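You operate a simulated robot arm through the tools that you are given. There is no shell and no other tool.

Carry out the task below with a simulated two-armed robot. There is one attempt and no reset: what you move stays moved.

TASK
Shut the tunnel oven down in the safe order.
Fine: stop LINE, then PREHEAT and CURE; blower and exhaust only once the screen shows STANDBY; main switch off last.

It is judged by the outcome, as a careful person would: the job done as asked, and still so three seconds after it is handed in. It fails if anything else is knocked over, pushed out of place, dropped, spilled or broken.

THE ROBOT
Two 7-joint arms with fingered hands on one trunk that stands fixed in place. Base frame: the origin is at the foot of the trunk, x ahead of it, y to its left, z up. Lengths are in mm, angles in degrees, forces in N, time in s.
The left shoulder is at [80, 198, 1517], the right one opposite. With the tool pointing down near the work surface each hand reaches from about 100 to 720 mm from the base axis, measured 20 degrees to its own side. Payload 4 kg a hand.
The TCP of each hand is the grasp point between the finger pads, 26 mm short of the fingertips. In the tool frame z runs along the fingers and y along their closing line. The gripper opens to 132 mm; its body begins 73 mm behind the TCP. The gripper is a hand of 4 fingers: y runs from the thumb to the fingers, the wrist lies at [0, 0, -239] in the tool frame, and closing takes about 1.5 s.
Orientation is told as [roll, pitch, yaw] about the base's x, y, z axes, in that order, counted from this pose: with the fingers straight down and closing along the base's y, the tool's x points along the base's -x, its y along +y and its z along -z.

THE INTERFACE
- The arms move only by the tool jog_arm. It takes "left_steps", "right_steps" or both (then of equal length, played together; a hand with none holds still); each is a list of rows, each a list of 2 entries, a list of its own where there are three numbers: the shift along the tool's x, y, z in mm, then the turn, a rotation vector about the tool's x, y, z in degrees. In form: [[[x, y, z], [wx, wy, wz]], ...]. A call has 1 to 20 rows; each row shifts and turns the commanded pose from where the row before left it, along the tool's axes as they then stand. "left_grip" and "right_grip" are, for a hand that has rows, the closure in counts, from 0 (fully open) to 255 (shut), set as the call begins (left out, the last holds). Each row takes 0.2 s and may step no farther than 50 mm and 8.6 degrees from the row before; otherwise, or with a gripper value out of range, the whole call is refused. Where a pose cannot be reached the arm comes as near as it can. A force on the tool above 40 N (or 10 N above the force at the start of the call, whichever is more), or a blocked arm, ends the call early, and 0.2 s more pass. Each finger travels about 72 mm/s and halts on what it meets, pressing with about 32 N; the grip force reading is that of the motor and also rises with nothing between the fingers. The clock runs only during rows and for 0.2 s after the last one: add rows that do not move to give the fingers time. It gives the time, the measured TCP pose, the force on the tool (base axes), the opening and the grip force at its end, in the units of the frame above (readings bear some noise), with the torque about the TCP (base axes, N m) and any sound that the robot's microphone picked up.
- Cameras (640 x 400 px; columns grow to the right, rows downward): "scene" is now at [113.4, 2.8, 1689.7]; the picture's right is [0.06, -1.00, 0.00], its down [-0.62, -0.04, -0.78] and it looks along [0.78, 0.05, -0.63] (base axes); focal length 348 px, centre (320, 200). "left" rides on the left gripper at [-68, 2, -97] in its tool frame; the picture's right is [-0.03, -1.00, 0.00], its down [0.82, -0.02, -0.58] and it looks along [0.58, -0.02, 0.82] (tool axes); focal length 270 px, centre (320, 200). "right" rides on the right gripper at [68, 2, -97] in its tool frame; the picture's right is [-0.03, 1.00, 0.00], its down [-0.82, -0.02, -0.58] and it looks along [-0.58, -0.01, 0.82] (tool axes); focal length 270 px, centre (320, 200).
- capture(camera): a new picture of that camera. The clock stands still meanwhile.
- raise_lower(by): slides the trunk up (or, below 0, down) by that many mm; the arms and the scene camera ride with it, the base frame stays. It gives what a move gives, with no picture.
- set_grasp(shape, hand): the hand has 4 fingers and takes this shape, open, in about a second: jaw (thumb against the fingers, like two jaws); tri (thumb and two fingers); tip (a fingertip pinch); poke (one finger out to press); point (the index stretched); flat (the hand flat); cup (the hand cupped); fist (a fist). The gripper value then closes the fingers along that shape, each until it touches; the sizes above hold for jaw. It gives what a move gives, with no picture.
- aim_head(pan, tilt): turns the head with the scene camera to pan (to the left, within 86 degrees either way) and tilt (down, from -29 to 69), counted from straight ahead of the robot. It gives what a move gives.
- pixel_to_xyz(camera, pixels): there is no depth. For up to 12 entries [column, row, z] of the newest picture of that camera ("zoom" is the newest enlarged one), the place [x, y] in the base frame at which the ray of that pixel passes the height z, good to about 2 mm. The clock stands still meanwhile.
- close_up(camera, box): a new picture of the part [left, top, right, bottom] of that camera's present view, enlarged. The clock stands still meanwhile.
- sign_off(): hands the job in; it is judged then, once.

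Leave the grippers open and the arms clear of the work at the hand-in unless told otherwise.

The tools are called after "Call:" as name(argument=value, ...) on one line, values as JSON. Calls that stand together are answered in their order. jog_arm: Moves the arms, as the interface text tells. Its arguments: {"type":"object","properties":{"left_steps":{"type":"array"},"left_grip":{"type":"number"},"right_steps":{"type":"array"},"right_grip":{"type":"number"}},"required":[]} The other tools are called the same way: raise_lower (by) moves the trunk up or down; set_grasp (shape, hand) gives the hand a shape; aim_head (pan, tilt) turns the head that bears the scene camera; capture (camera) takes a picture; pixel_to_xyz (camera, pixels) gives the place at which the rays of pixels pass given heights; close_up (camera, box) takes an enlarged picture of a part of a camera's view; sign_off () hands the job in.

At the start:

```text
time: 0.0
left_position: [563.1, 342.2, 1244.2]
left_ee_rot: [0.1, -0.1, -0.1]
left_wrist_force: [0.1, 0.3, -0.7]
left_wrist_torque: [-0.01, -0.01, -0.01]
left_width: 131.8
left_finger_force: 0.1
left_shape: jaw
right_position: [620.5, -134.6, 1245.6]
right_ee_rot: [-0.1, 0.0, 0.1]
right_wrist_force: [0.4, 0.1, 0.4]
right_wrist_torque: [0.02, 0.0, -0.04]
right_width: 131.9
right_finger_force: 0.1
right_shape: jaw
trunk travel left (down, up): [-827.0, 13.0]
head pan, tilt (commanded): [3.7, 38.7]
```

scene: 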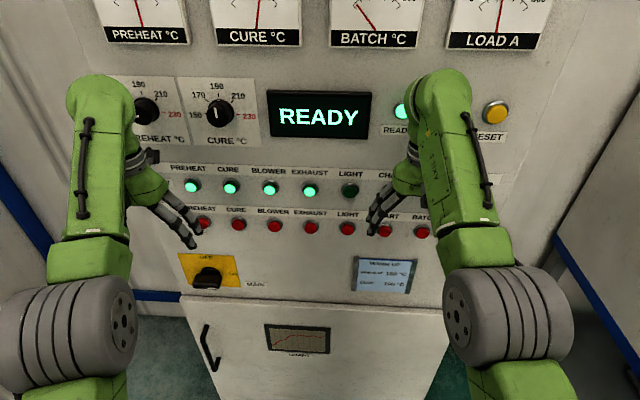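
right: 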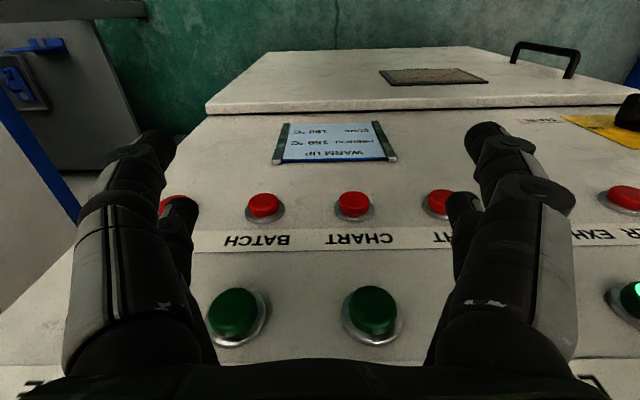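
left: 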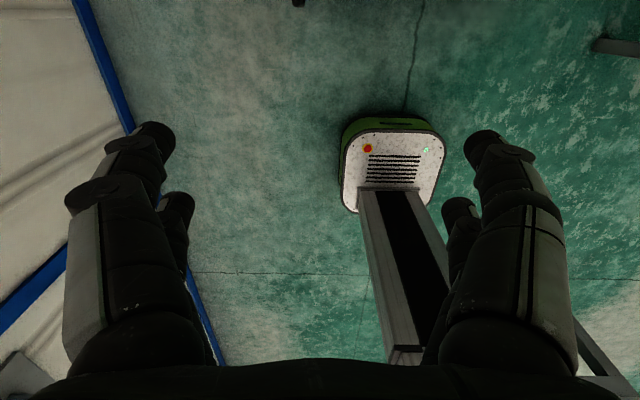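

I see a control panel with gauges on top, a green READY screen, a row of green-lit buttons, a row of red buttons, and a MAIN switch on yellow. The arms hide part of it. I'll enlarge several parts before I move anything.

Call:
close_up(camera="scene", box=[150, 140, 350, 300])

Call:
close_up(camera="scene", box=[320, 80, 560, 300])

Call:
close_up(camera="scene", box=[60, 0, 560, 160])

```text
2.50 times, centred on (250, 220) of scene
```

zoom: 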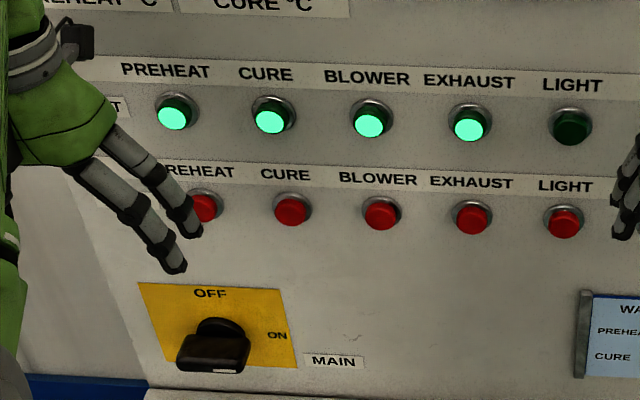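

```text
1.82 times, centred on (440, 190) of scene
```

zoom: 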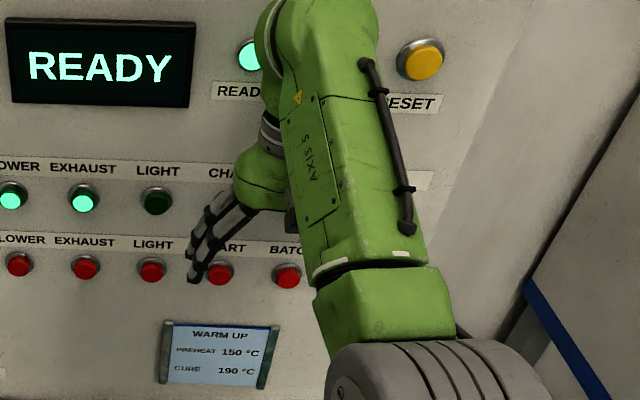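

```text
1.28 times, centred on (310, 80) of scene
```

zoom: 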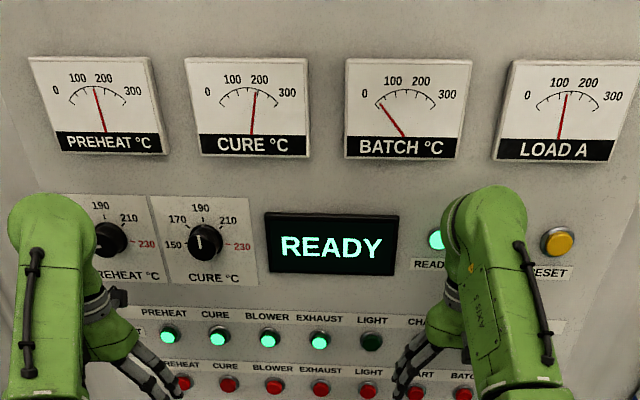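

The arms cover the far left and right of the panel, and I still have to find the LINE button. From two views the red CHART button comes out near [715, -107, 1121]. I'll draw both hands back toward the robot and slightly outward so the head camera can see past them.

Call:
jog_arm(left_steps=[[[45, 20, 0], [0, 0, 0]], [[45, 20, 0], [0, 0, 0]], [[45, 20, 0], [0, 0, 0]], [[45, 20, 0], [0, 0, 0]], [[45, 20, 0], [0, 0, 0]]], right_steps=[[[45, -20, 0], [0, 0, 0]], [[45, -20, 0], [0, 0, 0]], [[45, -20, 0], [0, 0, 0]], [[45, -20, 0], [0, 0, 0]], [[45, -20, 0], [0, 0, 0]]])

Call:
capture(camera="scene")

```text
time: 1.2
left_position: [431.9, 501.2, 1204.3]
left_ee_rot: [0.1, -0.4, -0.1]
left_wrist_force: [0.2, -0.2, 0.4]
left_wrist_torque: [-0.06, -0.08, -0.01]
left_width: 131.8
left_finger_force: 0.1
left_shape: jaw
left hand out of reach, approached as far as the arm can: row 1, 2, 3, 4, 5
right_position: [532.0, -237.9, 1185.9]
right_ee_rot: [0.0, -0.3, 0.0]
right_wrist_force: [0.5, -1.0, 0.3]
right_wrist_torque: [0.0, 0.0, 0.01]
right_width: 132.0
right_finger_force: 0.0
right_shape: jaw
right hand out of reach, approached as far as the arm can: row 2, 3, 4, 5
trunk travel left (down, up): [-827.0, 13.0]
head pan, tilt (commanded): [3.7, 38.7]
```

```text
taken
```

scene: 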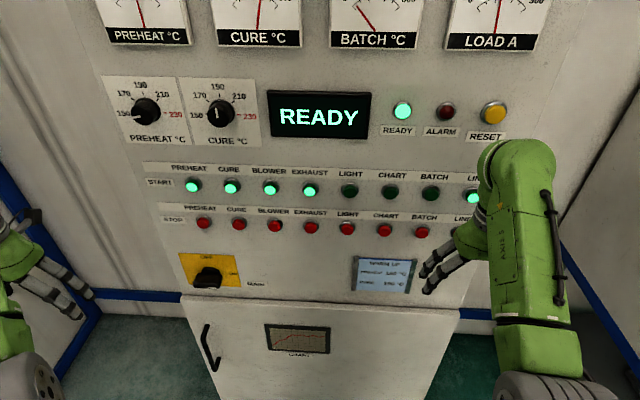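

Now the whole panel shows. The upper row is START, with PREHEAT, CURE, BLOWER, EXHAUST and LINE (far right, about (474,198)) lit. The lower row is STOP, with LINE at about (461,227). I'll enlarge the rows, the main switch and the card.

Call:
close_up(camera="scene", box=[360, 150, 500, 240])

Call:
close_up(camera="scene", box=[140, 150, 320, 262])

Call:
close_up(camera="scene", box=[165, 240, 285, 315])

Call:
close_up(camera="scene", box=[340, 245, 430, 301])

```text
4.44 times, centred on (430, 195) of scene
```

zoom: 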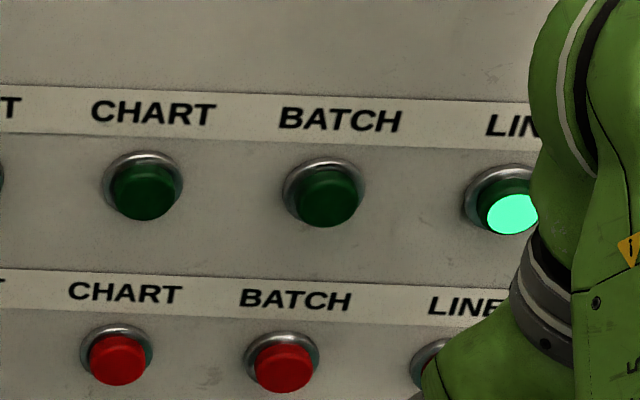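

```text
3.56 times, centred on (230, 206) of scene
```

zoom: 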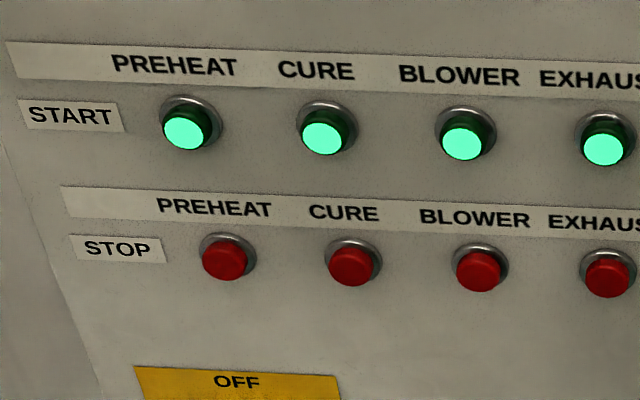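

```text
5.33 times, centred on (225, 278) of scene
```

zoom: 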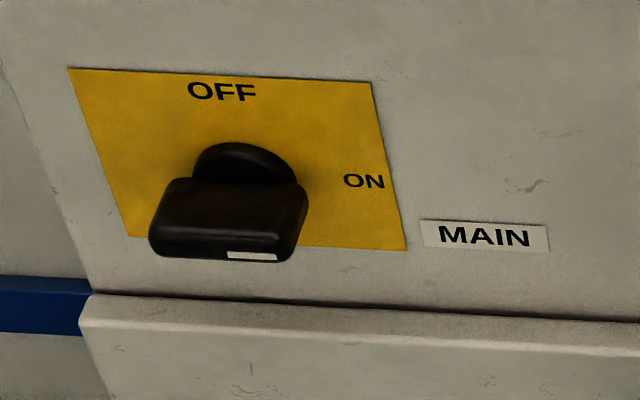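

```text
7.11 times, centred on (385, 273) of scene
```

zoom: 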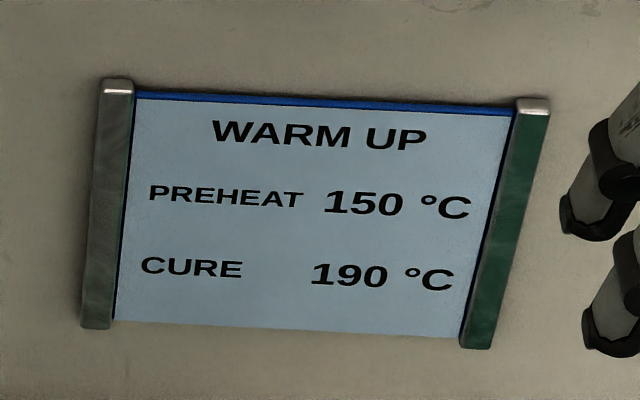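

The panel stands nearly vertical at about x = 720–735. The buttons are about 86 mm apart, with the STOP row at z near 1120. The MAIN handle lies horizontal, its white mark pointing to ON on the right, and OFF is at the top. Both arms met their near limit on that move, so I'll make a small downward move to learn how the commanded pose behaves. I'll also give both hands the poke shape.

Call:
set_grasp(shape="poke", hand="right")

Call:
set_grasp(shape="poke", hand="left")

Call:
jog_arm(right_steps=[[[0, 0, 40], [0, 0, 0]], [[0, 0, 40], [0, 0, 0]]], left_steps=[[[0, 0, 40], [0, 0, 0]], [[0, 0, 40], [0, 0, 0]]])

Call:
capture(camera="right")

Call:
capture(camera="left")

```text
time: 2.1
left_position: [437.6, 499.9, 1200.3]
left_ee_rot: [0.0, -0.1, -0.1]
left_wrist_force: [-0.5, 0.8, 0.0]
left_wrist_torque: [0.0, 0.02, 0.02]
left_width: 131.9
left_finger_force: 0.1
left_shape: jaw
right_position: [536.2, -237.0, 1184.2]
right_ee_rot: [0.0, 0.0, 0.1]
right_wrist_force: [-0.2, 0.7, 0.4]
right_wrist_torque: [0.03, 0.02, 0.0]
right_width: 0.3
right_finger_force: 0.1
right_shape: poke
trunk travel left (down, up): [-827.0, 13.0]
head pan, tilt (commanded): [3.7, 38.7]
```

```text
time: 3.0
left_position: [437.7, 500.7, 1201.9]
left_ee_rot: [0.1, 0.0, -0.1]
left_wrist_force: [-1.0, -0.1, -0.5]
left_wrist_torque: [0.0, 0.0, -0.01]
left_width: 0.0
left_finger_force: 0.0
left_shape: poke
right_position: [537.1, -237.6, 1183.8]
right_ee_rot: [-0.1, 0.0, 0.0]
right_wrist_force: [-0.4, 0.5, 0.3]
right_wrist_torque: [0.02, 0.02, -0.05]
right_width: 0.2
right_finger_force: 0.0
right_shape: poke
trunk travel left (down, up): [-827.0, 13.0]
head pan, tilt (commanded): [3.7, 38.7]
```

```text
time: 3.6
left_position: [437.5, 499.8, 1121.6]
left_ee_rot: [0.1, -0.1, -0.1]
left_wrist_force: [0.0, 0.9, -0.4]
left_wrist_torque: [-0.01, -0.01, 0.0]
left_width: 0.0
left_finger_force: 0.0
left_shape: poke
right_position: [536.2, -237.7, 1103.8]
right_ee_rot: [0.0, 0.0, -0.1]
right_wrist_force: [0.1, 0.6, 0.0]
right_wrist_torque: [-0.02, 0.0, -0.02]
right_width: 0.0
right_finger_force: 0.1
right_shape: poke
trunk travel left (down, up): [-827.0, 13.0]
head pan, tilt (commanded): [3.7, 38.7]
```

```text
taken
```

right: 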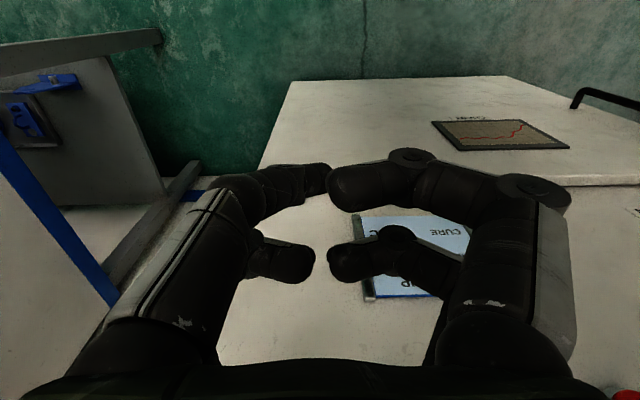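

```text
taken
```

left: 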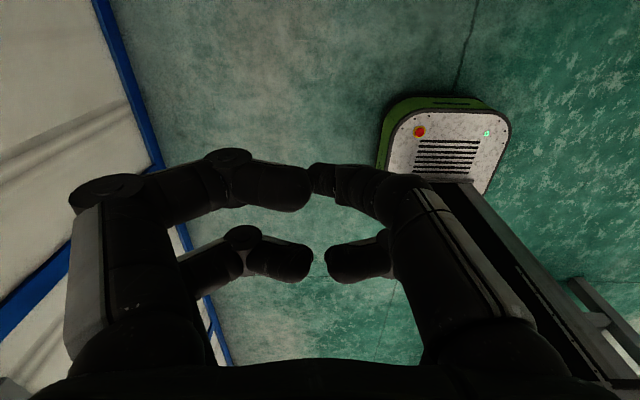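

The commanded pose follows the measured one, since both hands went down 80 mm exactly as asked. In the hand pictures the poke shape looks like fingers curled in to meet at the middle. I'll look at the shape closely from the head camera and the hand cameras.

Call:
capture(camera="scene")

Call:
close_up(camera="right", box=[160, 120, 480, 320])

Call:
close_up(camera="scene", box=[380, 220, 540, 320])

```text
taken
```

scene: 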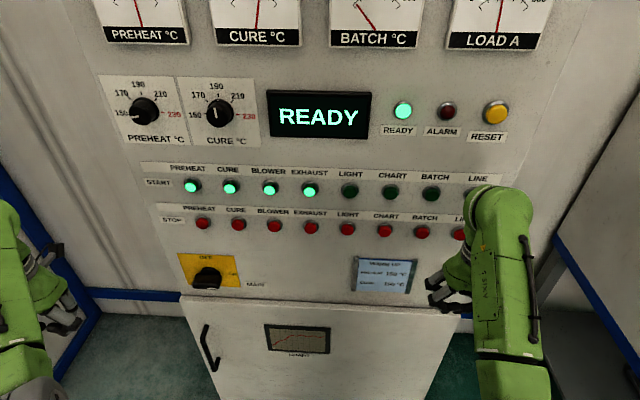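

```text
2.00 times, centred on (320, 220) of right
```

zoom: 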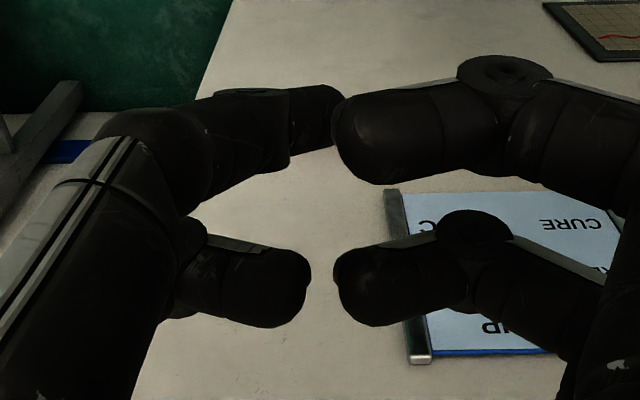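

```text
4.00 times, centred on (460, 270) of scene
```

zoom: 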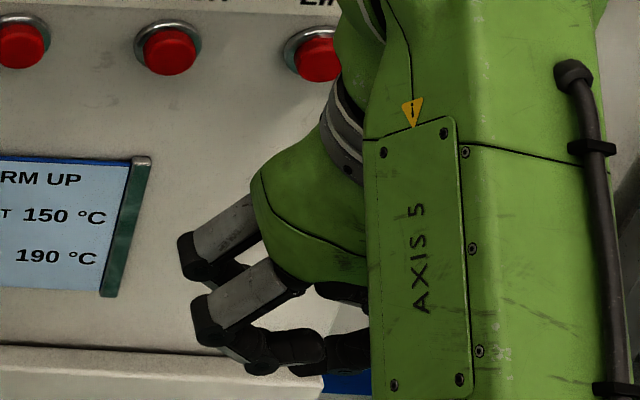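

The poke shape here curls all four fingers inward, so nothing sticks out clearly to press with. I'll try "point" (index stretched) on both hands and compare.

Call:
set_grasp(shape="point", hand="right")

Call:
capture(camera="right")

Call:
close_up(camera="scene", box=[380, 220, 540, 320])

```text
time: 4.5
left_position: [436.0, 499.7, 1122.0]
left_ee_rot: [0.1, -0.1, -0.1]
left_wrist_force: [0.1, 1.3, 0.0]
left_wrist_torque: [-0.01, 0.02, 0.0]
left_width: 0.1
left_finger_force: 0.2
left_shape: poke
right_position: [535.5, -237.2, 1105.8]
right_ee_rot: [0.0, 0.0, 0.0]
right_wrist_force: [-0.3, -0.2, -0.2]
right_wrist_torque: [-0.01, 0.01, -0.02]
right_width: 0.1
right_finger_force: 0.0
right_shape: point
trunk travel left (down, up): [-827.0, 13.0]
head pan, tilt (commanded): [3.7, 38.7]
```

```text
taken
```

right: 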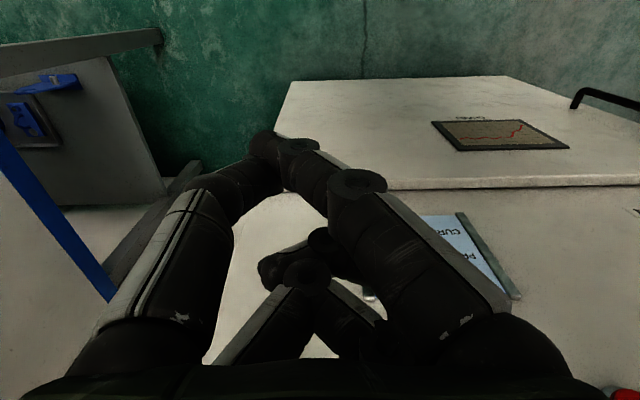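

```text
4.00 times, centred on (460, 270) of scene
```

zoom: 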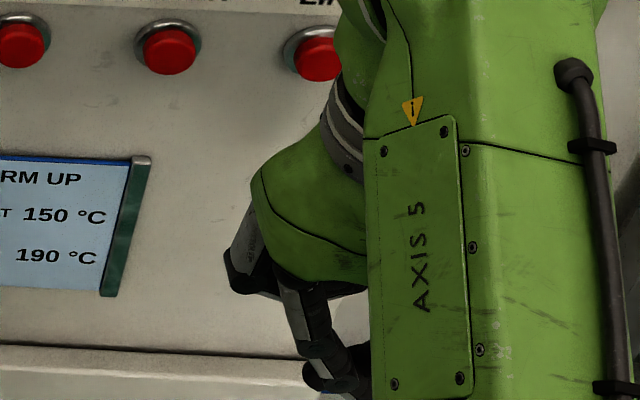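

The point shape brings one stretched finger to a tip at about (270,148) in the right-hand picture. I'll enlarge that, then compare the fist and tip shapes on the left hand.

Call:
close_up(camera="right", box=[180, 100, 420, 250])

Call:
set_grasp(shape="tip", hand="left")

Call:
capture(camera="left")

Call:
set_grasp(shape="fist", hand="left")

Call:
capture(camera="left")

```text
2.67 times, centred on (300, 175) of right
```

zoom: 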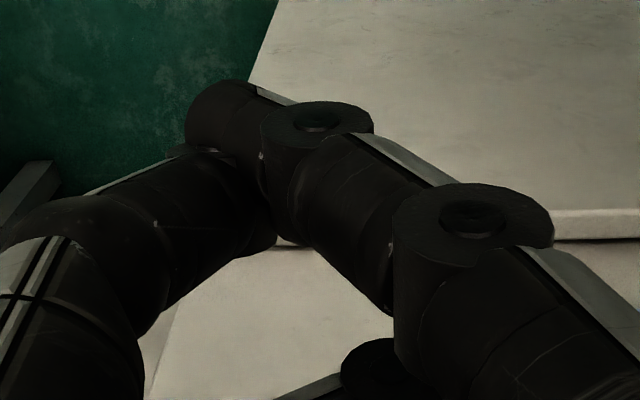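

```text
time: 5.4
left_position: [436.7, 499.7, 1122.8]
left_ee_rot: [0.1, -0.1, -0.1]
left_wrist_force: [0.0, 0.4, -0.1]
left_wrist_torque: [0.0, -0.03, -0.02]
left_width: 131.7
left_finger_force: 0.1
left_shape: tip
right_position: [535.8, -237.4, 1104.8]
right_ee_rot: [0.0, 0.0, 0.0]
right_wrist_force: [0.2, -0.4, 0.5]
right_wrist_torque: [-0.01, -0.04, 0.03]
right_width: 0.1
right_finger_force: 0.1
right_shape: point
trunk travel left (down, up): [-827.0, 13.0]
head pan, tilt (commanded): [3.7, 38.7]
```

```text
taken
```

left: 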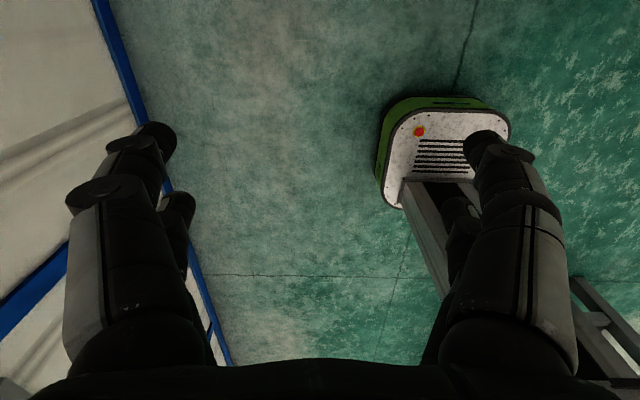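

```text
time: 6.3
left_position: [437.3, 500.9, 1122.2]
left_ee_rot: [0.0, -0.1, 0.0]
left_wrist_force: [-0.3, -0.6, 0.2]
left_wrist_torque: [0.05, 0.0, 0.0]
left_width: 0.2
left_finger_force: 0.0
left_shape: fist
right_position: [535.2, -237.6, 1105.6]
right_ee_rot: [0.1, 0.1, -0.1]
right_wrist_force: [0.3, 0.7, 0.0]
right_wrist_torque: [-0.01, 0.01, 0.0]
right_width: 0.2
right_finger_force: 0.0
right_shape: point
trunk travel left (down, up): [-827.0, 13.0]
head pan, tilt (commanded): [3.7, 38.7]
```

```text
taken
```

left: 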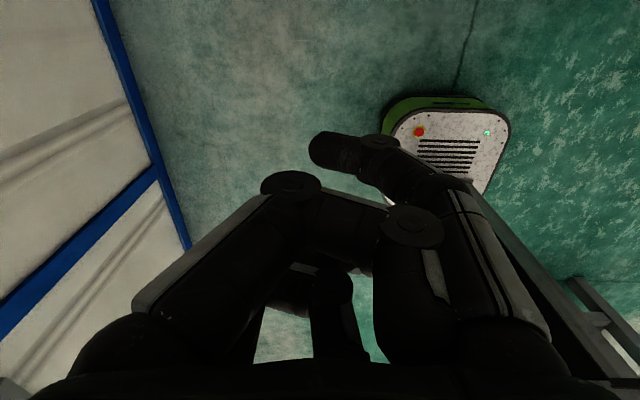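

In the point shape the index reaches clearly past the other fingers, with its tip near tool (±21, -27, +22), so I'll press with that. Next I'll give the left hand the point shape. For an accurate panel position I'll read the button pixels here, then lower the trunk 250 mm for a second view with a known baseline.

Call:
set_grasp(shape="point", hand="left")

Call:
pixel_to_xyz(camera="scene", pixels=[[203, 225, 1120], [203, 225, 1000], [347, 230, 1120], [347, 230, 1000], [421, 233, 1120], [421, 233, 1000], [458, 233, 1120], [458, 233, 1000], [208, 271, 1000], [208, 271, 900], [320, 116, 1400], [320, 116, 1300]])

Call:
raise_lower(by=-250)

Call:
capture(camera="scene")

```text
time: 7.2
left_position: [437.1, 500.2, 1120.9]
left_ee_rot: [0.1, -0.1, -0.1]
left_wrist_force: [0.3, 0.2, 1.0]
left_wrist_torque: [-0.01, -0.01, 0.0]
left_width: 126.1
left_finger_force: 0.1
left_shape: point
right_position: [534.9, -236.6, 1105.2]
right_ee_rot: [0.0, 0.1, 0.0]
right_wrist_force: [0.1, 0.7, 0.5]
right_wrist_torque: [0.02, 0.0, 0.0]
right_width: 0.0
right_finger_force: 0.0
right_shape: point
trunk travel left (down, up): [-827.0, 13.0]
head pan, tilt (commanded): [3.7, 38.7]
```

```text
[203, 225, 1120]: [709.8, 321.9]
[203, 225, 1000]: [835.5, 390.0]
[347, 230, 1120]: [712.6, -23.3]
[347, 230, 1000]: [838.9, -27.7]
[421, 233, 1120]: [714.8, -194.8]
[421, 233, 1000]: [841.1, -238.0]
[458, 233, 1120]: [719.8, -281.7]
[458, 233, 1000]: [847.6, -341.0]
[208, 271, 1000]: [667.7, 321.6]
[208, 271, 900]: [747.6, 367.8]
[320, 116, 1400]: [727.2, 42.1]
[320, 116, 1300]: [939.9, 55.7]
```

```text
time: 9.8
left_position: [435.5, 500.7, 871.9]
left_ee_rot: [0.2, -0.1, -0.1]
left_wrist_force: [0.0, -0.5, -0.9]
left_wrist_torque: [-0.01, 0.05, 0.01]
left_width: 126.0
left_finger_force: 0.0
left_shape: point
right_position: [536.3, -238.7, 855.1]
right_ee_rot: [-0.1, 0.0, -0.1]
right_wrist_force: [0.0, -0.4, 0.9]
right_wrist_torque: [0.0, -0.03, 0.0]
right_width: 0.2
right_finger_force: 0.1
right_shape: point
trunk travel left (down, up): [-577.0, 263.0]
head pan, tilt (commanded): [3.7, 38.7]
```

```text
taken
```

scene: 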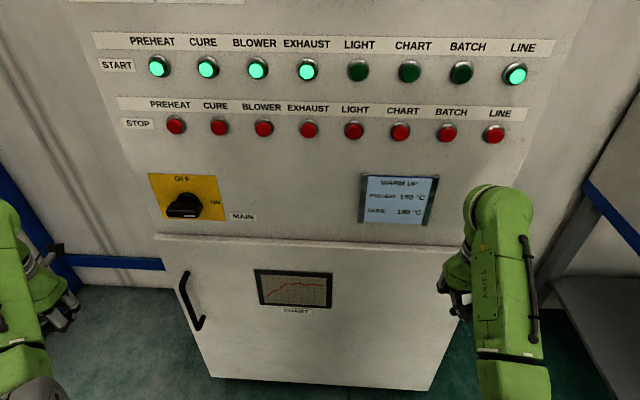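

Now the whole STOP row and the LINE button show clearly. I'll enlarge both ends and the main switch for exact pixels to triangulate.

Call:
close_up(camera="scene", box=[120, 90, 340, 228])

Call:
close_up(camera="scene", box=[330, 50, 550, 188])

Call:
pixel_to_xyz(camera="scene", pixels=[[175, 126, 1120], [175, 126, 1000], [354, 131, 1120], [354, 131, 1000], [446, 134, 1120], [446, 134, 1000], [493, 134, 1120], [493, 134, 1000], [186, 205, 900], [186, 205, 1000], [219, 127, 1120], [263, 128, 1120]])

Call:
capture(camera="left")

```text
2.90 times, centred on (230, 159) of scene
```

zoom: 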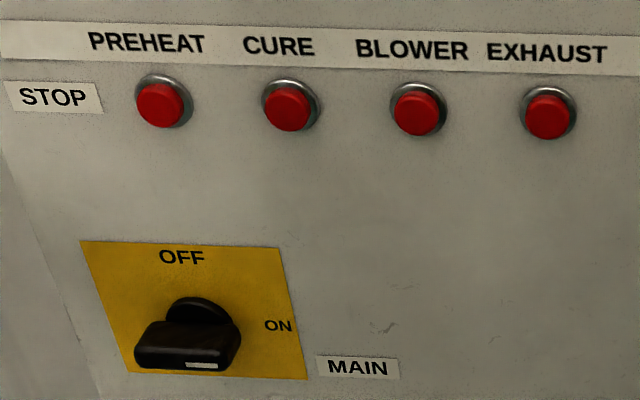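

```text
2.90 times, centred on (440, 119) of scene
```

zoom: 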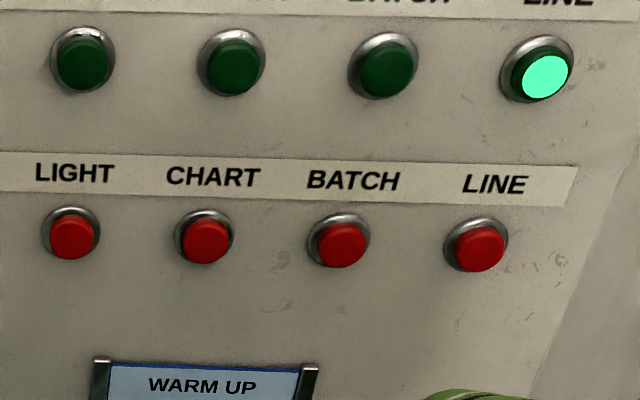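

```text
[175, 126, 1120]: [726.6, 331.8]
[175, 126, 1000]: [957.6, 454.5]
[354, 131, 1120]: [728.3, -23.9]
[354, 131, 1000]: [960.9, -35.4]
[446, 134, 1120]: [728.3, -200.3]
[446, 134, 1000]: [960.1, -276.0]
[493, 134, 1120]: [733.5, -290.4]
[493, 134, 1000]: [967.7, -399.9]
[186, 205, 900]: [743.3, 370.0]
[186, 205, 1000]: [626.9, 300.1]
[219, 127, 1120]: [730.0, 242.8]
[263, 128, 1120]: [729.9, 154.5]
```

```text
taken
```

left: 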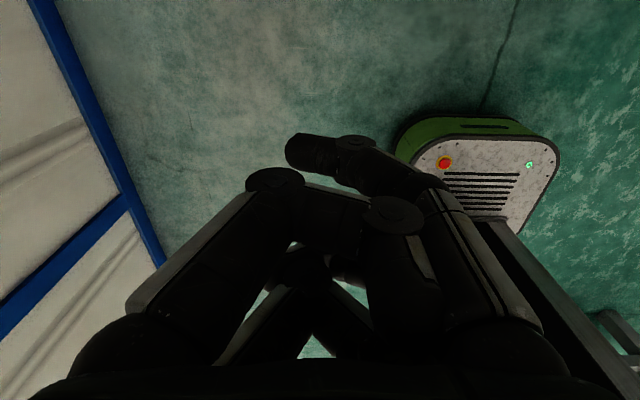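

I have refined pixel centres from the enlargements, so I'll convert them for this view: PREHEAT (175.2,126.2), CURE (219.7,127.7), BLOWER (263.8,128.6), EXHAUST (309,131.1), BATCH (447.6,134.9), LINE (495.2,136.6).

Call:
pixel_to_xyz(camera="scene", pixels=[[175.2, 126.2, 1130], [219.7, 127.7, 1130], [263.8, 128.6, 1130], [309, 131.1, 1130], [447.6, 134.9, 1130], [495.2, 136.6, 1130], [495.2, 136.6, 1110], [181, 211, 920], [181, 211, 900], [515, 75, 1230], [157, 67, 1230], [320, 240, 880]])

Call:
raise_lower(by=-250)

Call:
aim_head(pan=0, tilt=15)

Call:
capture(camera="scene")

```text
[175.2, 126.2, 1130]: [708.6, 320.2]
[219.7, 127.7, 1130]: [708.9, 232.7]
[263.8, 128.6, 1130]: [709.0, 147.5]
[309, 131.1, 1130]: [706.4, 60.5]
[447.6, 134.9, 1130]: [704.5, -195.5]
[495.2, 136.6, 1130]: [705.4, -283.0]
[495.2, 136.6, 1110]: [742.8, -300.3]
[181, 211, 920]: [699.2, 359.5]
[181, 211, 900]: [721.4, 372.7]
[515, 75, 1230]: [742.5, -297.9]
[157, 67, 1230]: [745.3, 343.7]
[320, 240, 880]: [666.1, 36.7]
```

```text
time: 12.4
left_position: [436.1, 498.9, 621.9]
left_ee_rot: [0.1, -0.1, -0.1]
left_wrist_force: [-0.6, -0.6, 0.4]
left_wrist_torque: [-0.02, -0.02, 0.02]
left_width: 126.0
left_finger_force: 0.0
left_shape: point
right_position: [534.2, -238.5, 605.8]
right_ee_rot: [0.0, -0.1, 0.0]
right_wrist_force: [0.1, -0.7, 0.1]
right_wrist_torque: [-0.04, 0.0, 0.0]
right_width: 0.1
right_finger_force: 0.1
right_shape: point
trunk travel left (down, up): [-327.0, 513.0]
head pan, tilt (commanded): [3.7, 38.7]
```

```text
time: 13.2
left_position: [435.5, 500.3, 621.7]
left_ee_rot: [0.1, -0.2, -0.1]
left_wrist_force: [-0.5, -0.3, -0.5]
left_wrist_torque: [0.01, 0.01, -0.01]
left_width: 126.1
left_finger_force: 0.0
left_shape: point
right_position: [535.3, -237.2, 604.6]
right_ee_rot: [0.1, 0.0, 0.0]
right_wrist_force: [0.0, 0.1, -0.6]
right_wrist_torque: [-0.01, -0.06, 0.0]
right_width: 0.1
right_finger_force: 0.1
right_shape: point
trunk travel left (down, up): [-327.0, 513.0]
head pan, tilt (commanded): [0.0, 15.0]
```

```text
taken
```

scene: 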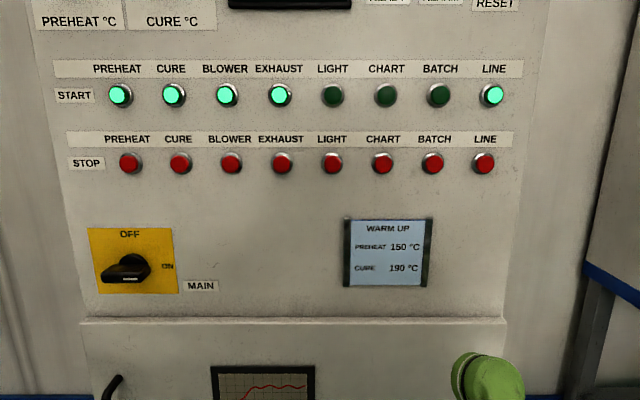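

This view is nearly square-on. I'll read the rays of the STOP buttons, the switch and the ledge in it, and combine them with the earlier view.

Call:
close_up(camera="scene", box=[70, 140, 310, 290])

Call:
close_up(camera="scene", box=[310, 70, 550, 220])

Call:
pixel_to_xyz(camera="scene", pixels=[[129.5, 163.5, 1140], [129.5, 163.5, 1120], [181, 163.5, 1130], [231.5, 163.5, 1130], [282, 163.5, 1130], [432, 163.5, 1130], [484, 163.5, 1130], [484, 163.5, 1110], [125, 271, 960], [125, 271, 920], [290, 318, 900], [290, 318, 860]])

```text
2.67 times, centred on (190, 215) of scene
```

zoom: 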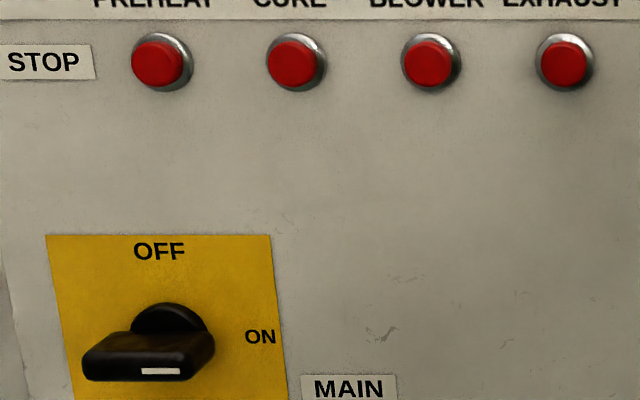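

```text
2.67 times, centred on (430, 145) of scene
```

zoom: 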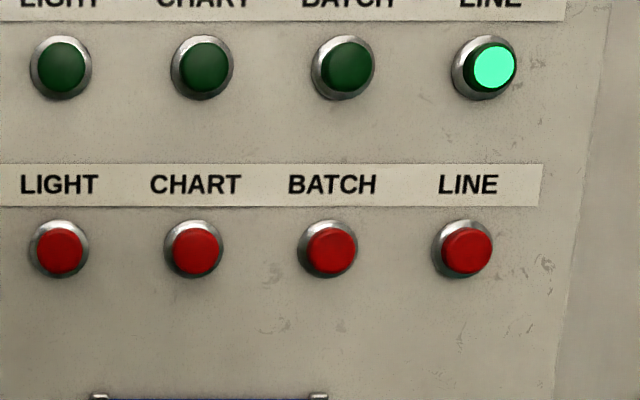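

```text
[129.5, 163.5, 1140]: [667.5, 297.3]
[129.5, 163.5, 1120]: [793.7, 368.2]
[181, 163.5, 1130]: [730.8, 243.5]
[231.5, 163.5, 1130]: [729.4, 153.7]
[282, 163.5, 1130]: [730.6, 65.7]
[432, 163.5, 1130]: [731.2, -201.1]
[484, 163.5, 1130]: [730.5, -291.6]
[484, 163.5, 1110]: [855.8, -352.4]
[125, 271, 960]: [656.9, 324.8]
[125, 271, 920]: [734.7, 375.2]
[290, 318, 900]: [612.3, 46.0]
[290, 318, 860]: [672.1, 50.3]
```

Triangulated from three views, the STOP faces are at x≈697, z≈1135. Their y values are PREHEAT 315, CURE 230, BLOWER 145, EXHAUST 61 and LINE -277. The MAIN handle is near (664, 334, 952). I'll raise the trunk back up for arm reach, aim the head so the screen and both rows show, and start lowering the hands.

Call:
raise_lower(by=505)

Call:
aim_head(pan=0, tilt=38)

Call:
jog_arm(right_steps=[[[0, -8, 40], [0, 0, 0]], [[0, -8, 40], [0, 0, 0]], [[0, -8, 40], [0, 0, 0]], [[0, -8, 40], [0, 0, 0]], [[0, -8, 40], [0, 0, 0]]])

```text
refused: 505 is not a number from -400 to 400
```

```text
time: 14.1
left_position: [437.2, 499.7, 621.5]
left_ee_rot: [0.1, -0.1, -0.1]
left_wrist_force: [0.4, 0.4, -0.1]
left_wrist_torque: [-0.03, 0.07, 0.01]
left_width: 126.0
left_finger_force: 0.1
left_shape: point
right_position: [535.6, -237.6, 605.1]
right_ee_rot: [-0.1, -0.1, 0.0]
right_wrist_force: [-0.9, 0.0, 1.0]
right_wrist_torque: [-0.04, -0.02, 0.03]
right_width: 0.0
right_finger_force: 0.1
right_shape: point
trunk travel left (down, up): [-327.0, 513.0]
head pan, tilt (commanded): [0.0, 38.0]
```

```text
time: 15.3
left_position: [436.8, 500.3, 620.9]
left_ee_rot: [0.2, -0.1, -0.2]
left_wrist_force: [-0.1, 0.1, 0.1]
left_wrist_torque: [-0.01, -0.03, 0.04]
left_width: 126.2
left_finger_force: 0.0
left_shape: point
right_position: [536.4, -277.4, 404.2]
right_ee_rot: [0.1, 0.0, 0.0]
right_wrist_force: [0.5, 0.4, 0.2]
right_wrist_torque: [0.01, 0.03, 0.02]
right_width: 0.1
right_finger_force: 0.1
right_shape: point
trunk travel left (down, up): [-327.0, 513.0]
head pan, tilt (commanded): [0.0, 38.0]
```

The 505 mm raise was refused because 400 is the limit per call. The right hand went down freely at the lower height with no contact. I'll raise in two calls instead, which brings the hand to about z = 909.

Call:
raise_lower(by=400)

Call:
raise_lower(by=105)

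Call:
capture(camera="scene")

```text
time: 19.1
left_position: [436.5, 500.7, 1021.6]
left_ee_rot: [0.1, 0.0, -0.1]
left_wrist_force: [0.5, 0.5, 0.1]
left_wrist_torque: [0.0, -0.01, 0.0]
left_width: 126.1
left_finger_force: 0.1
left_shape: point
right_position: [535.7, -276.3, 805.5]
right_ee_rot: [0.0, 0.0, 0.0]
right_wrist_force: [0.8, 0.8, -0.6]
right_wrist_torque: [-0.01, 0.03, -0.02]
right_width: 0.0
right_finger_force: 0.1
right_shape: point
trunk travel left (down, up): [-727.0, 113.0]
head pan, tilt (commanded): [0.0, 38.0]
```

```text
time: 20.5
left_position: [436.2, 498.7, 1126.9]
left_ee_rot: [0.1, 0.0, -0.2]
left_wrist_force: [-0.6, 0.0, -0.1]
left_wrist_torque: [-0.04, -0.01, -0.01]
left_width: 126.0
left_finger_force: 0.1
left_shape: point
right_position: [535.7, -277.8, 909.5]
right_ee_rot: [0.0, 0.0, -0.1]
right_wrist_force: [0.1, -0.6, 0.1]
right_wrist_torque: [0.02, 0.0, 0.0]
right_width: 0.0
right_finger_force: 0.0
right_shape: point
trunk travel left (down, up): [-832.0, 8.0]
head pan, tilt (commanded): [0.0, 38.0]
```

```text
taken
```

scene: 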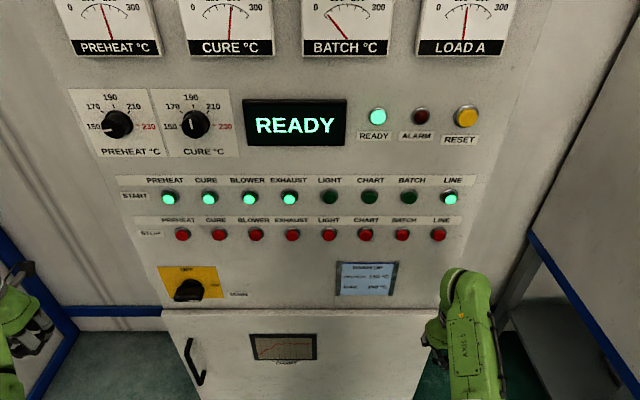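

The head view now shows the screen, lamps and both rows. I'll turn the right hand about its y axis so the fingers swing from straight down to straight ahead, with the TCP staying at about (536, -277, 909), well clear of the panel.

Call:
jog_arm(right_steps=[[[0, 0, 0], [0, -8.2, 0]], [[0, 0, 0], [0, -8.2, 0]], [[0, 0, 0], [0, -8.2, 0]], [[0, 0, 0], [0, -8.2, 0]], [[0, 0, 0], [0, -8.2, 0]], [[0, 0, 0], [0, -8.2, 0]], [[0, 0, 0], [0, -8.2, 0]], [[0, 0, 0], [0, -8.2, 0]], [[0, 0, 0], [0, -8.2, 0]], [[0, 0, 0], [0, -8.2, 0]], [[0, 0, 0], [0, -8.0, 0]]])

Call:
capture(camera="scene")

Call:
capture(camera="right")

```text
time: 22.9
left_position: [435.1, 499.9, 1126.9]
left_ee_rot: [0.1, -0.1, -0.1]
left_wrist_force: [-0.9, 1.5, -0.4]
left_wrist_torque: [0.0, 0.02, 0.0]
left_width: 126.2
left_finger_force: 0.0
left_shape: point
right_position: [545.2, -187.1, 956.2]
right_ee_rot: [-1.0, -78.7, 0.0]
right_wrist_force: [0.8, -0.3, -0.7]
right_wrist_torque: [0.02, -0.02, -0.02]
right_width: 0.1
right_finger_force: 0.0
right_shape: point
right hand out of reach, approached as far as the arm can: row 4, 5, 6, 7, 8, 10, 11
trunk travel left (down, up): [-832.0, 8.0]
head pan, tilt (commanded): [0.0, 38.0]
```

```text
taken
```

scene: 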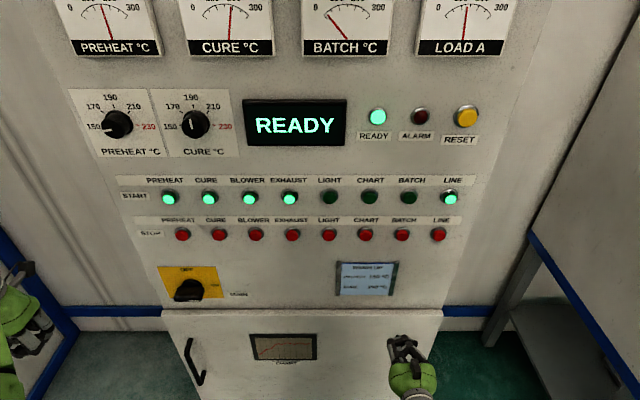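

```text
taken
```

right: 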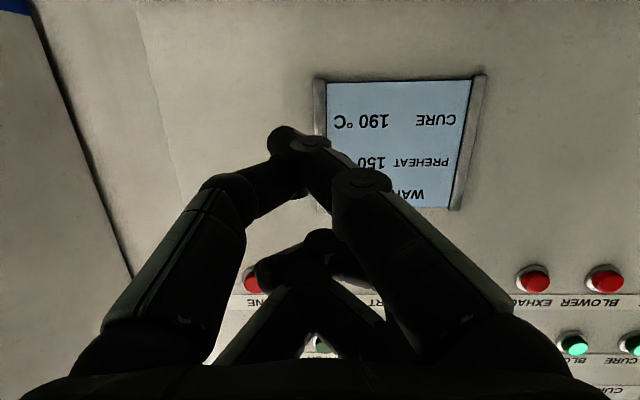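

The turn met a joint limit partway: the hand is now at (545, -187, 956), pitched -78.7. It is free and clear of the panel. Nearer the target the wrist geometry should ease, so I'll move up, forward and to the right while finishing the turn in small portions.

Call:
jog_arm(right_steps=[[[-31, -13, 9], [0, 0, 0]], [[-31, -13, 9], [0, 0, 0]], [[-31, -13, 9], [0, 0, 0]], [[-31, -13, 9], [0, 0, 0]], [[-31, -13, 9], [0, 0, 0]]])

```text
time: 24.1
left_position: [436.7, 501.1, 1126.0]
left_ee_rot: [0.2, -0.2, -0.1]
left_wrist_force: [0.5, 0.3, -1.3]
left_wrist_torque: [0.01, 0.01, 0.01]
left_width: 126.2
left_finger_force: 0.1
left_shape: point
right_position: [615.4, -191.5, 1086.1]
right_ee_rot: [-1.6, -78.5, 0.3]
right_wrist_force: [0.9, -0.5, 0.5]
right_wrist_torque: [0.02, -0.02, -0.01]
right_width: 0.0
right_finger_force: 0.1
right_shape: point
right hand out of reach, approached as far as the arm can: row 1, 2, 3, 4, 5
trunk travel left (down, up): [-832.0, 8.0]
head pan, tilt (commanded): [0.0, 38.0]
```

The hand rose to (615, -191, 1086), but y stayed at -190 and would not go farther right with this heading. I'll look at how the right arm is bent to see which limit is met.

Call:
aim_head(pan=-20, tilt=60)

Call:
capture(camera="scene")

```text
time: 25.0
left_position: [436.2, 499.9, 1126.5]
left_ee_rot: [0.1, -0.1, -0.1]
left_wrist_force: [0.4, 0.1, 0.8]
left_wrist_torque: [0.0, -0.01, 0.03]
left_width: 126.1
left_finger_force: 0.0
left_shape: point
right_position: [614.4, -192.5, 1086.4]
right_ee_rot: [-1.6, -78.5, 0.0]
right_wrist_force: [-0.4, 0.5, 0.2]
right_wrist_torque: [-0.01, 0.0, -0.01]
right_width: 0.0
right_finger_force: 0.0
right_shape: point
trunk travel left (down, up): [-832.0, 8.0]
head pan, tilt (commanded): [-20.0, 60.0]
```

```text
taken
```

scene: 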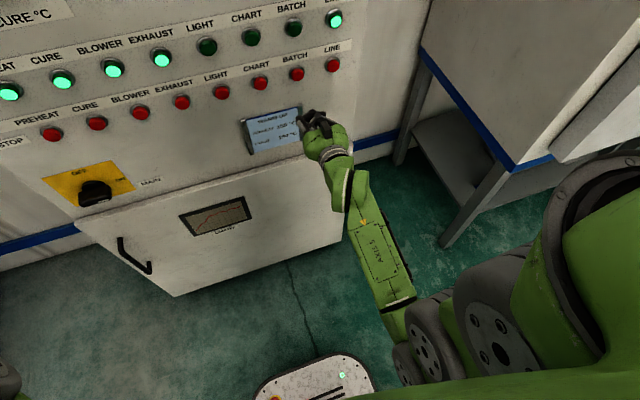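

The forearm comes up from a low elbow and points forward with the wrist at about y = -192. Rather than force the wrist farther right, I'll yaw the hand about 13° to the right around the wrist, which carries the fingertip toward LINE at y = -277.

Call:
jog_arm(right_steps=[[[0, -18, 0], [4.3, 0, 0]], [[0, -18, 0], [4.3, 0, 0]], [[0, -18, 0], [4.3, 0, 0]]])

```text
time: 25.8
left_position: [435.8, 499.8, 1126.5]
left_ee_rot: [0.2, -0.1, -0.1]
left_wrist_force: [0.0, 0.1, 1.2]
left_wrist_torque: [-0.04, 0.01, 0.04]
left_width: 126.3
left_finger_force: 0.1
left_shape: point
right_position: [608.6, -246.7, 1087.9]
right_ee_rot: [-13.7, -78.6, -0.3]
right_wrist_force: [0.4, -0.3, -0.1]
right_wrist_torque: [-0.01, 0.0, 0.03]
right_width: 0.0
right_finger_force: 0.1
right_shape: point
trunk travel left (down, up): [-832.0, 8.0]
head pan, tilt (commanded): [-20.0, 60.0]
```

That worked: the hand is at (609, -247, 1088), pointing 14° right and 11° down. By my estimate the fingertip is at about (619, -278, 1064), already in line with LINE sideways. I'll move up about 68 mm and forward 30 mm, then check with both cameras.

Call:
jog_arm(right_steps=[[[-24, 1.3, 5.2], [0, 0, 0]], [[-24, 1.3, 5.2], [0, 0, 0]], [[-24, 1.3, 5.2], [0, 0, 0]]])

Call:
capture(camera="right")

Call:
aim_head(pan=-15, tilt=40)

Call:
capture(camera="scene")

```text
time: 26.6
left_position: [436.8, 500.5, 1126.9]
left_ee_rot: [0.1, 0.0, -0.1]
left_wrist_force: [-0.3, 0.5, 0.1]
left_wrist_torque: [-0.02, 0.01, 0.0]
left_width: 126.3
left_finger_force: 0.1
left_shape: point
right_position: [638.8, -247.0, 1154.2]
right_ee_rot: [-14.0, -78.5, -0.1]
right_wrist_force: [-0.5, 0.0, -1.1]
right_wrist_torque: [-0.01, 0.0, -0.02]
right_width: 0.0
right_finger_force: 0.0
right_shape: point
trunk travel left (down, up): [-832.0, 8.0]
head pan, tilt (commanded): [-20.0, 60.0]
```

```text
taken
```

right: 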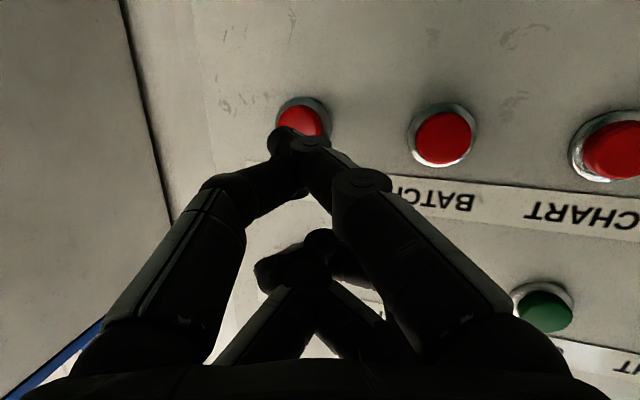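

```text
time: 27.4
left_position: [436.2, 500.4, 1127.3]
left_ee_rot: [0.1, -0.1, -0.2]
left_wrist_force: [0.1, -0.6, -0.3]
left_wrist_torque: [-0.01, -0.01, 0.01]
left_width: 126.2
left_finger_force: 0.0
left_shape: point
right_position: [639.2, -245.6, 1153.7]
right_ee_rot: [-13.9, -78.6, 0.0]
right_wrist_force: [0.3, 1.1, 0.3]
right_wrist_torque: [0.01, 0.0, -0.01]
right_width: 0.0
right_finger_force: 0.0
right_shape: point
trunk travel left (down, up): [-832.0, 8.0]
head pan, tilt (commanded): [-15.0, 40.0]
```

```text
taken
```

scene: 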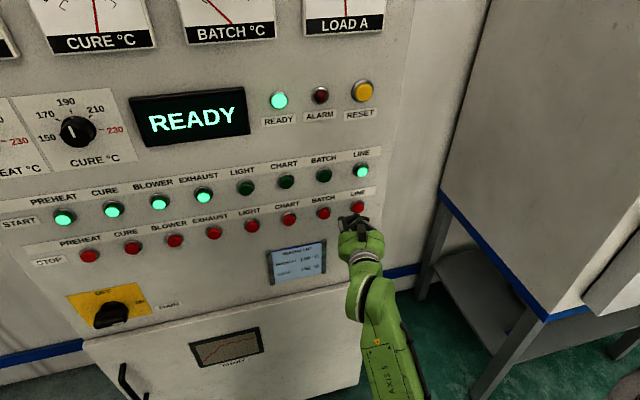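

The fingertip sits just in front of the red LINE button in both views. I'll enlarge both to judge the alignment.

Call:
close_up(camera="right", box=[220, 70, 380, 170])

Call:
close_up(camera="scene", box=[310, 180, 420, 249])

```text
4.00 times, centred on (300, 120) of right
```

zoom: 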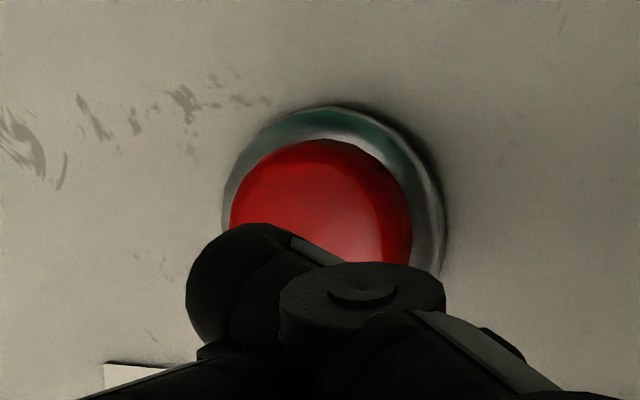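

```text
5.80 times, centred on (365, 214) of scene
```

zoom: 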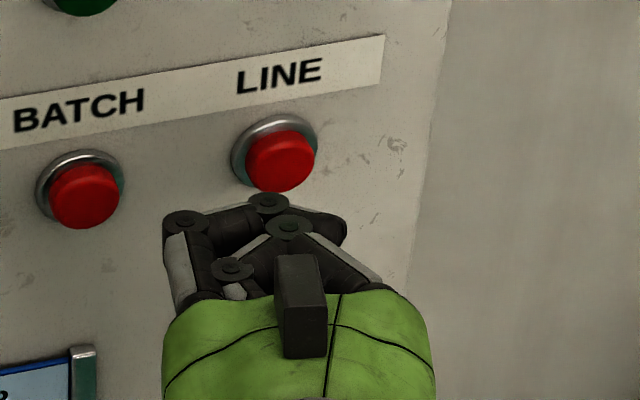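

The camera ray puts the LINE face at about (697, -274, 1134), which agrees with my estimate. The fingertip is about 45 mm short of it and needs to go about 6 mm right and 4 mm up. I'll advance 30 mm slowly and look again.

Call:
jog_arm(right_steps=[[[-3.3, 0.3, 9.7], [0, 0, 0]], [[-3.3, 0.3, 9.7], [0, 0, 0]], [[-3.3, 0.3, 9.7], [0, 0, 0]]])

Call:
close_up(camera="right", box=[220, 70, 380, 170])

Call:
close_up(camera="scene", box=[310, 180, 420, 249])

```text
time: 28.2
left_position: [436.1, 500.4, 1126.0]
left_ee_rot: [0.2, -0.1, -0.1]
left_wrist_force: [0.0, 0.1, 0.7]
left_wrist_torque: [-0.04, 0.02, 0.01]
left_width: 126.3
left_finger_force: 0.0
left_shape: point
right_position: [669.4, -253.7, 1157.7]
right_ee_rot: [-14.0, -78.6, 0.0]
right_wrist_force: [0.2, 0.5, -0.7]
right_wrist_torque: [0.0, -0.01, -0.01]
right_width: 0.0
right_finger_force: 0.1
right_shape: point
trunk travel left (down, up): [-832.0, 8.0]
head pan, tilt (commanded): [-15.0, 40.0]
```

```text
4.00 times, centred on (300, 120) of right
```

zoom: 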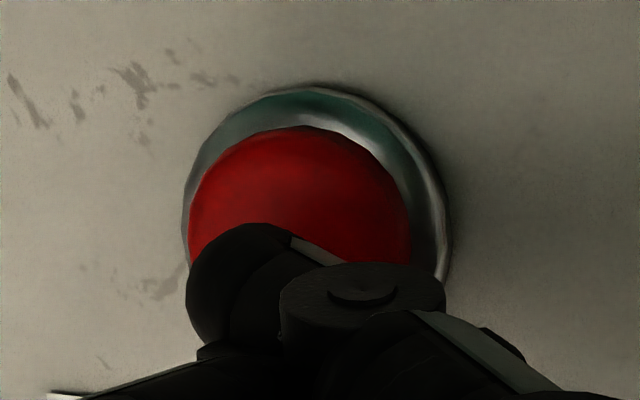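

```text
5.80 times, centred on (365, 214) of scene
```

zoom: 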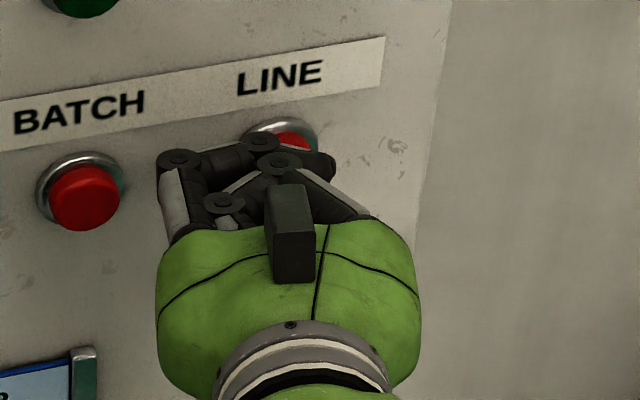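

The tip is about 15 mm from the red face and slightly to its right, still within the face. I'll press in with 5 mm steps and a slight leftward correction, watching force and sound.

Call:
jog_arm(right_steps=[[[-0.5, 2.1, 4.6], [0, 0, 0]], [[-0.5, 2.1, 4.6], [0, 0, 0]], [[-0.5, 1.5, 4.6], [0, 0, 0]]])

Call:
close_up(camera="right", box=[220, 70, 380, 170])

Call:
capture(camera="scene")

```text
time: 29.0
left_position: [434.7, 500.1, 1127.4]
left_ee_rot: [0.1, -0.2, -0.1]
left_wrist_force: [-0.8, 0.3, -0.2]
left_wrist_torque: [0.0, -0.01, -0.01]
left_width: 126.2
left_finger_force: 0.1
left_shape: point
right_position: [681.0, -250.3, 1157.6]
right_ee_rot: [-13.8, -78.6, -0.1]
right_wrist_force: [-4.3, -0.1, -0.8]
right_wrist_torque: [0.0, 0.05, -0.08]
right_width: 0.0
right_finger_force: 0.2
right_shape: point
trunk travel left (down, up): [-832.0, 8.0]
head pan, tilt (commanded): [-15.0, 40.0]
heard: click
```

```text
4.00 times, centred on (300, 120) of right
```

zoom: 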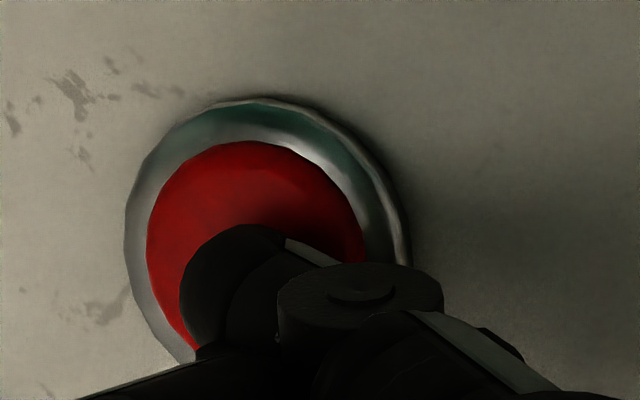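

```text
taken
```

scene: 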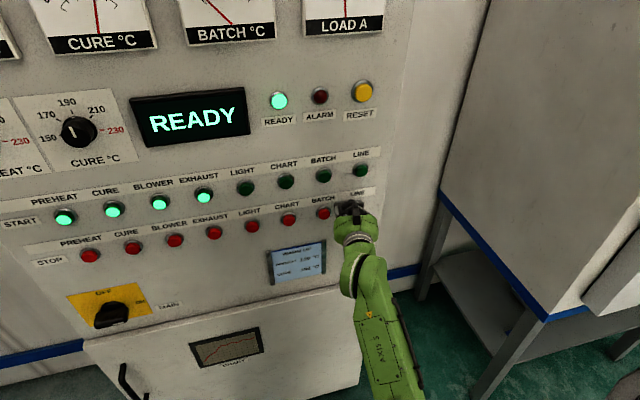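

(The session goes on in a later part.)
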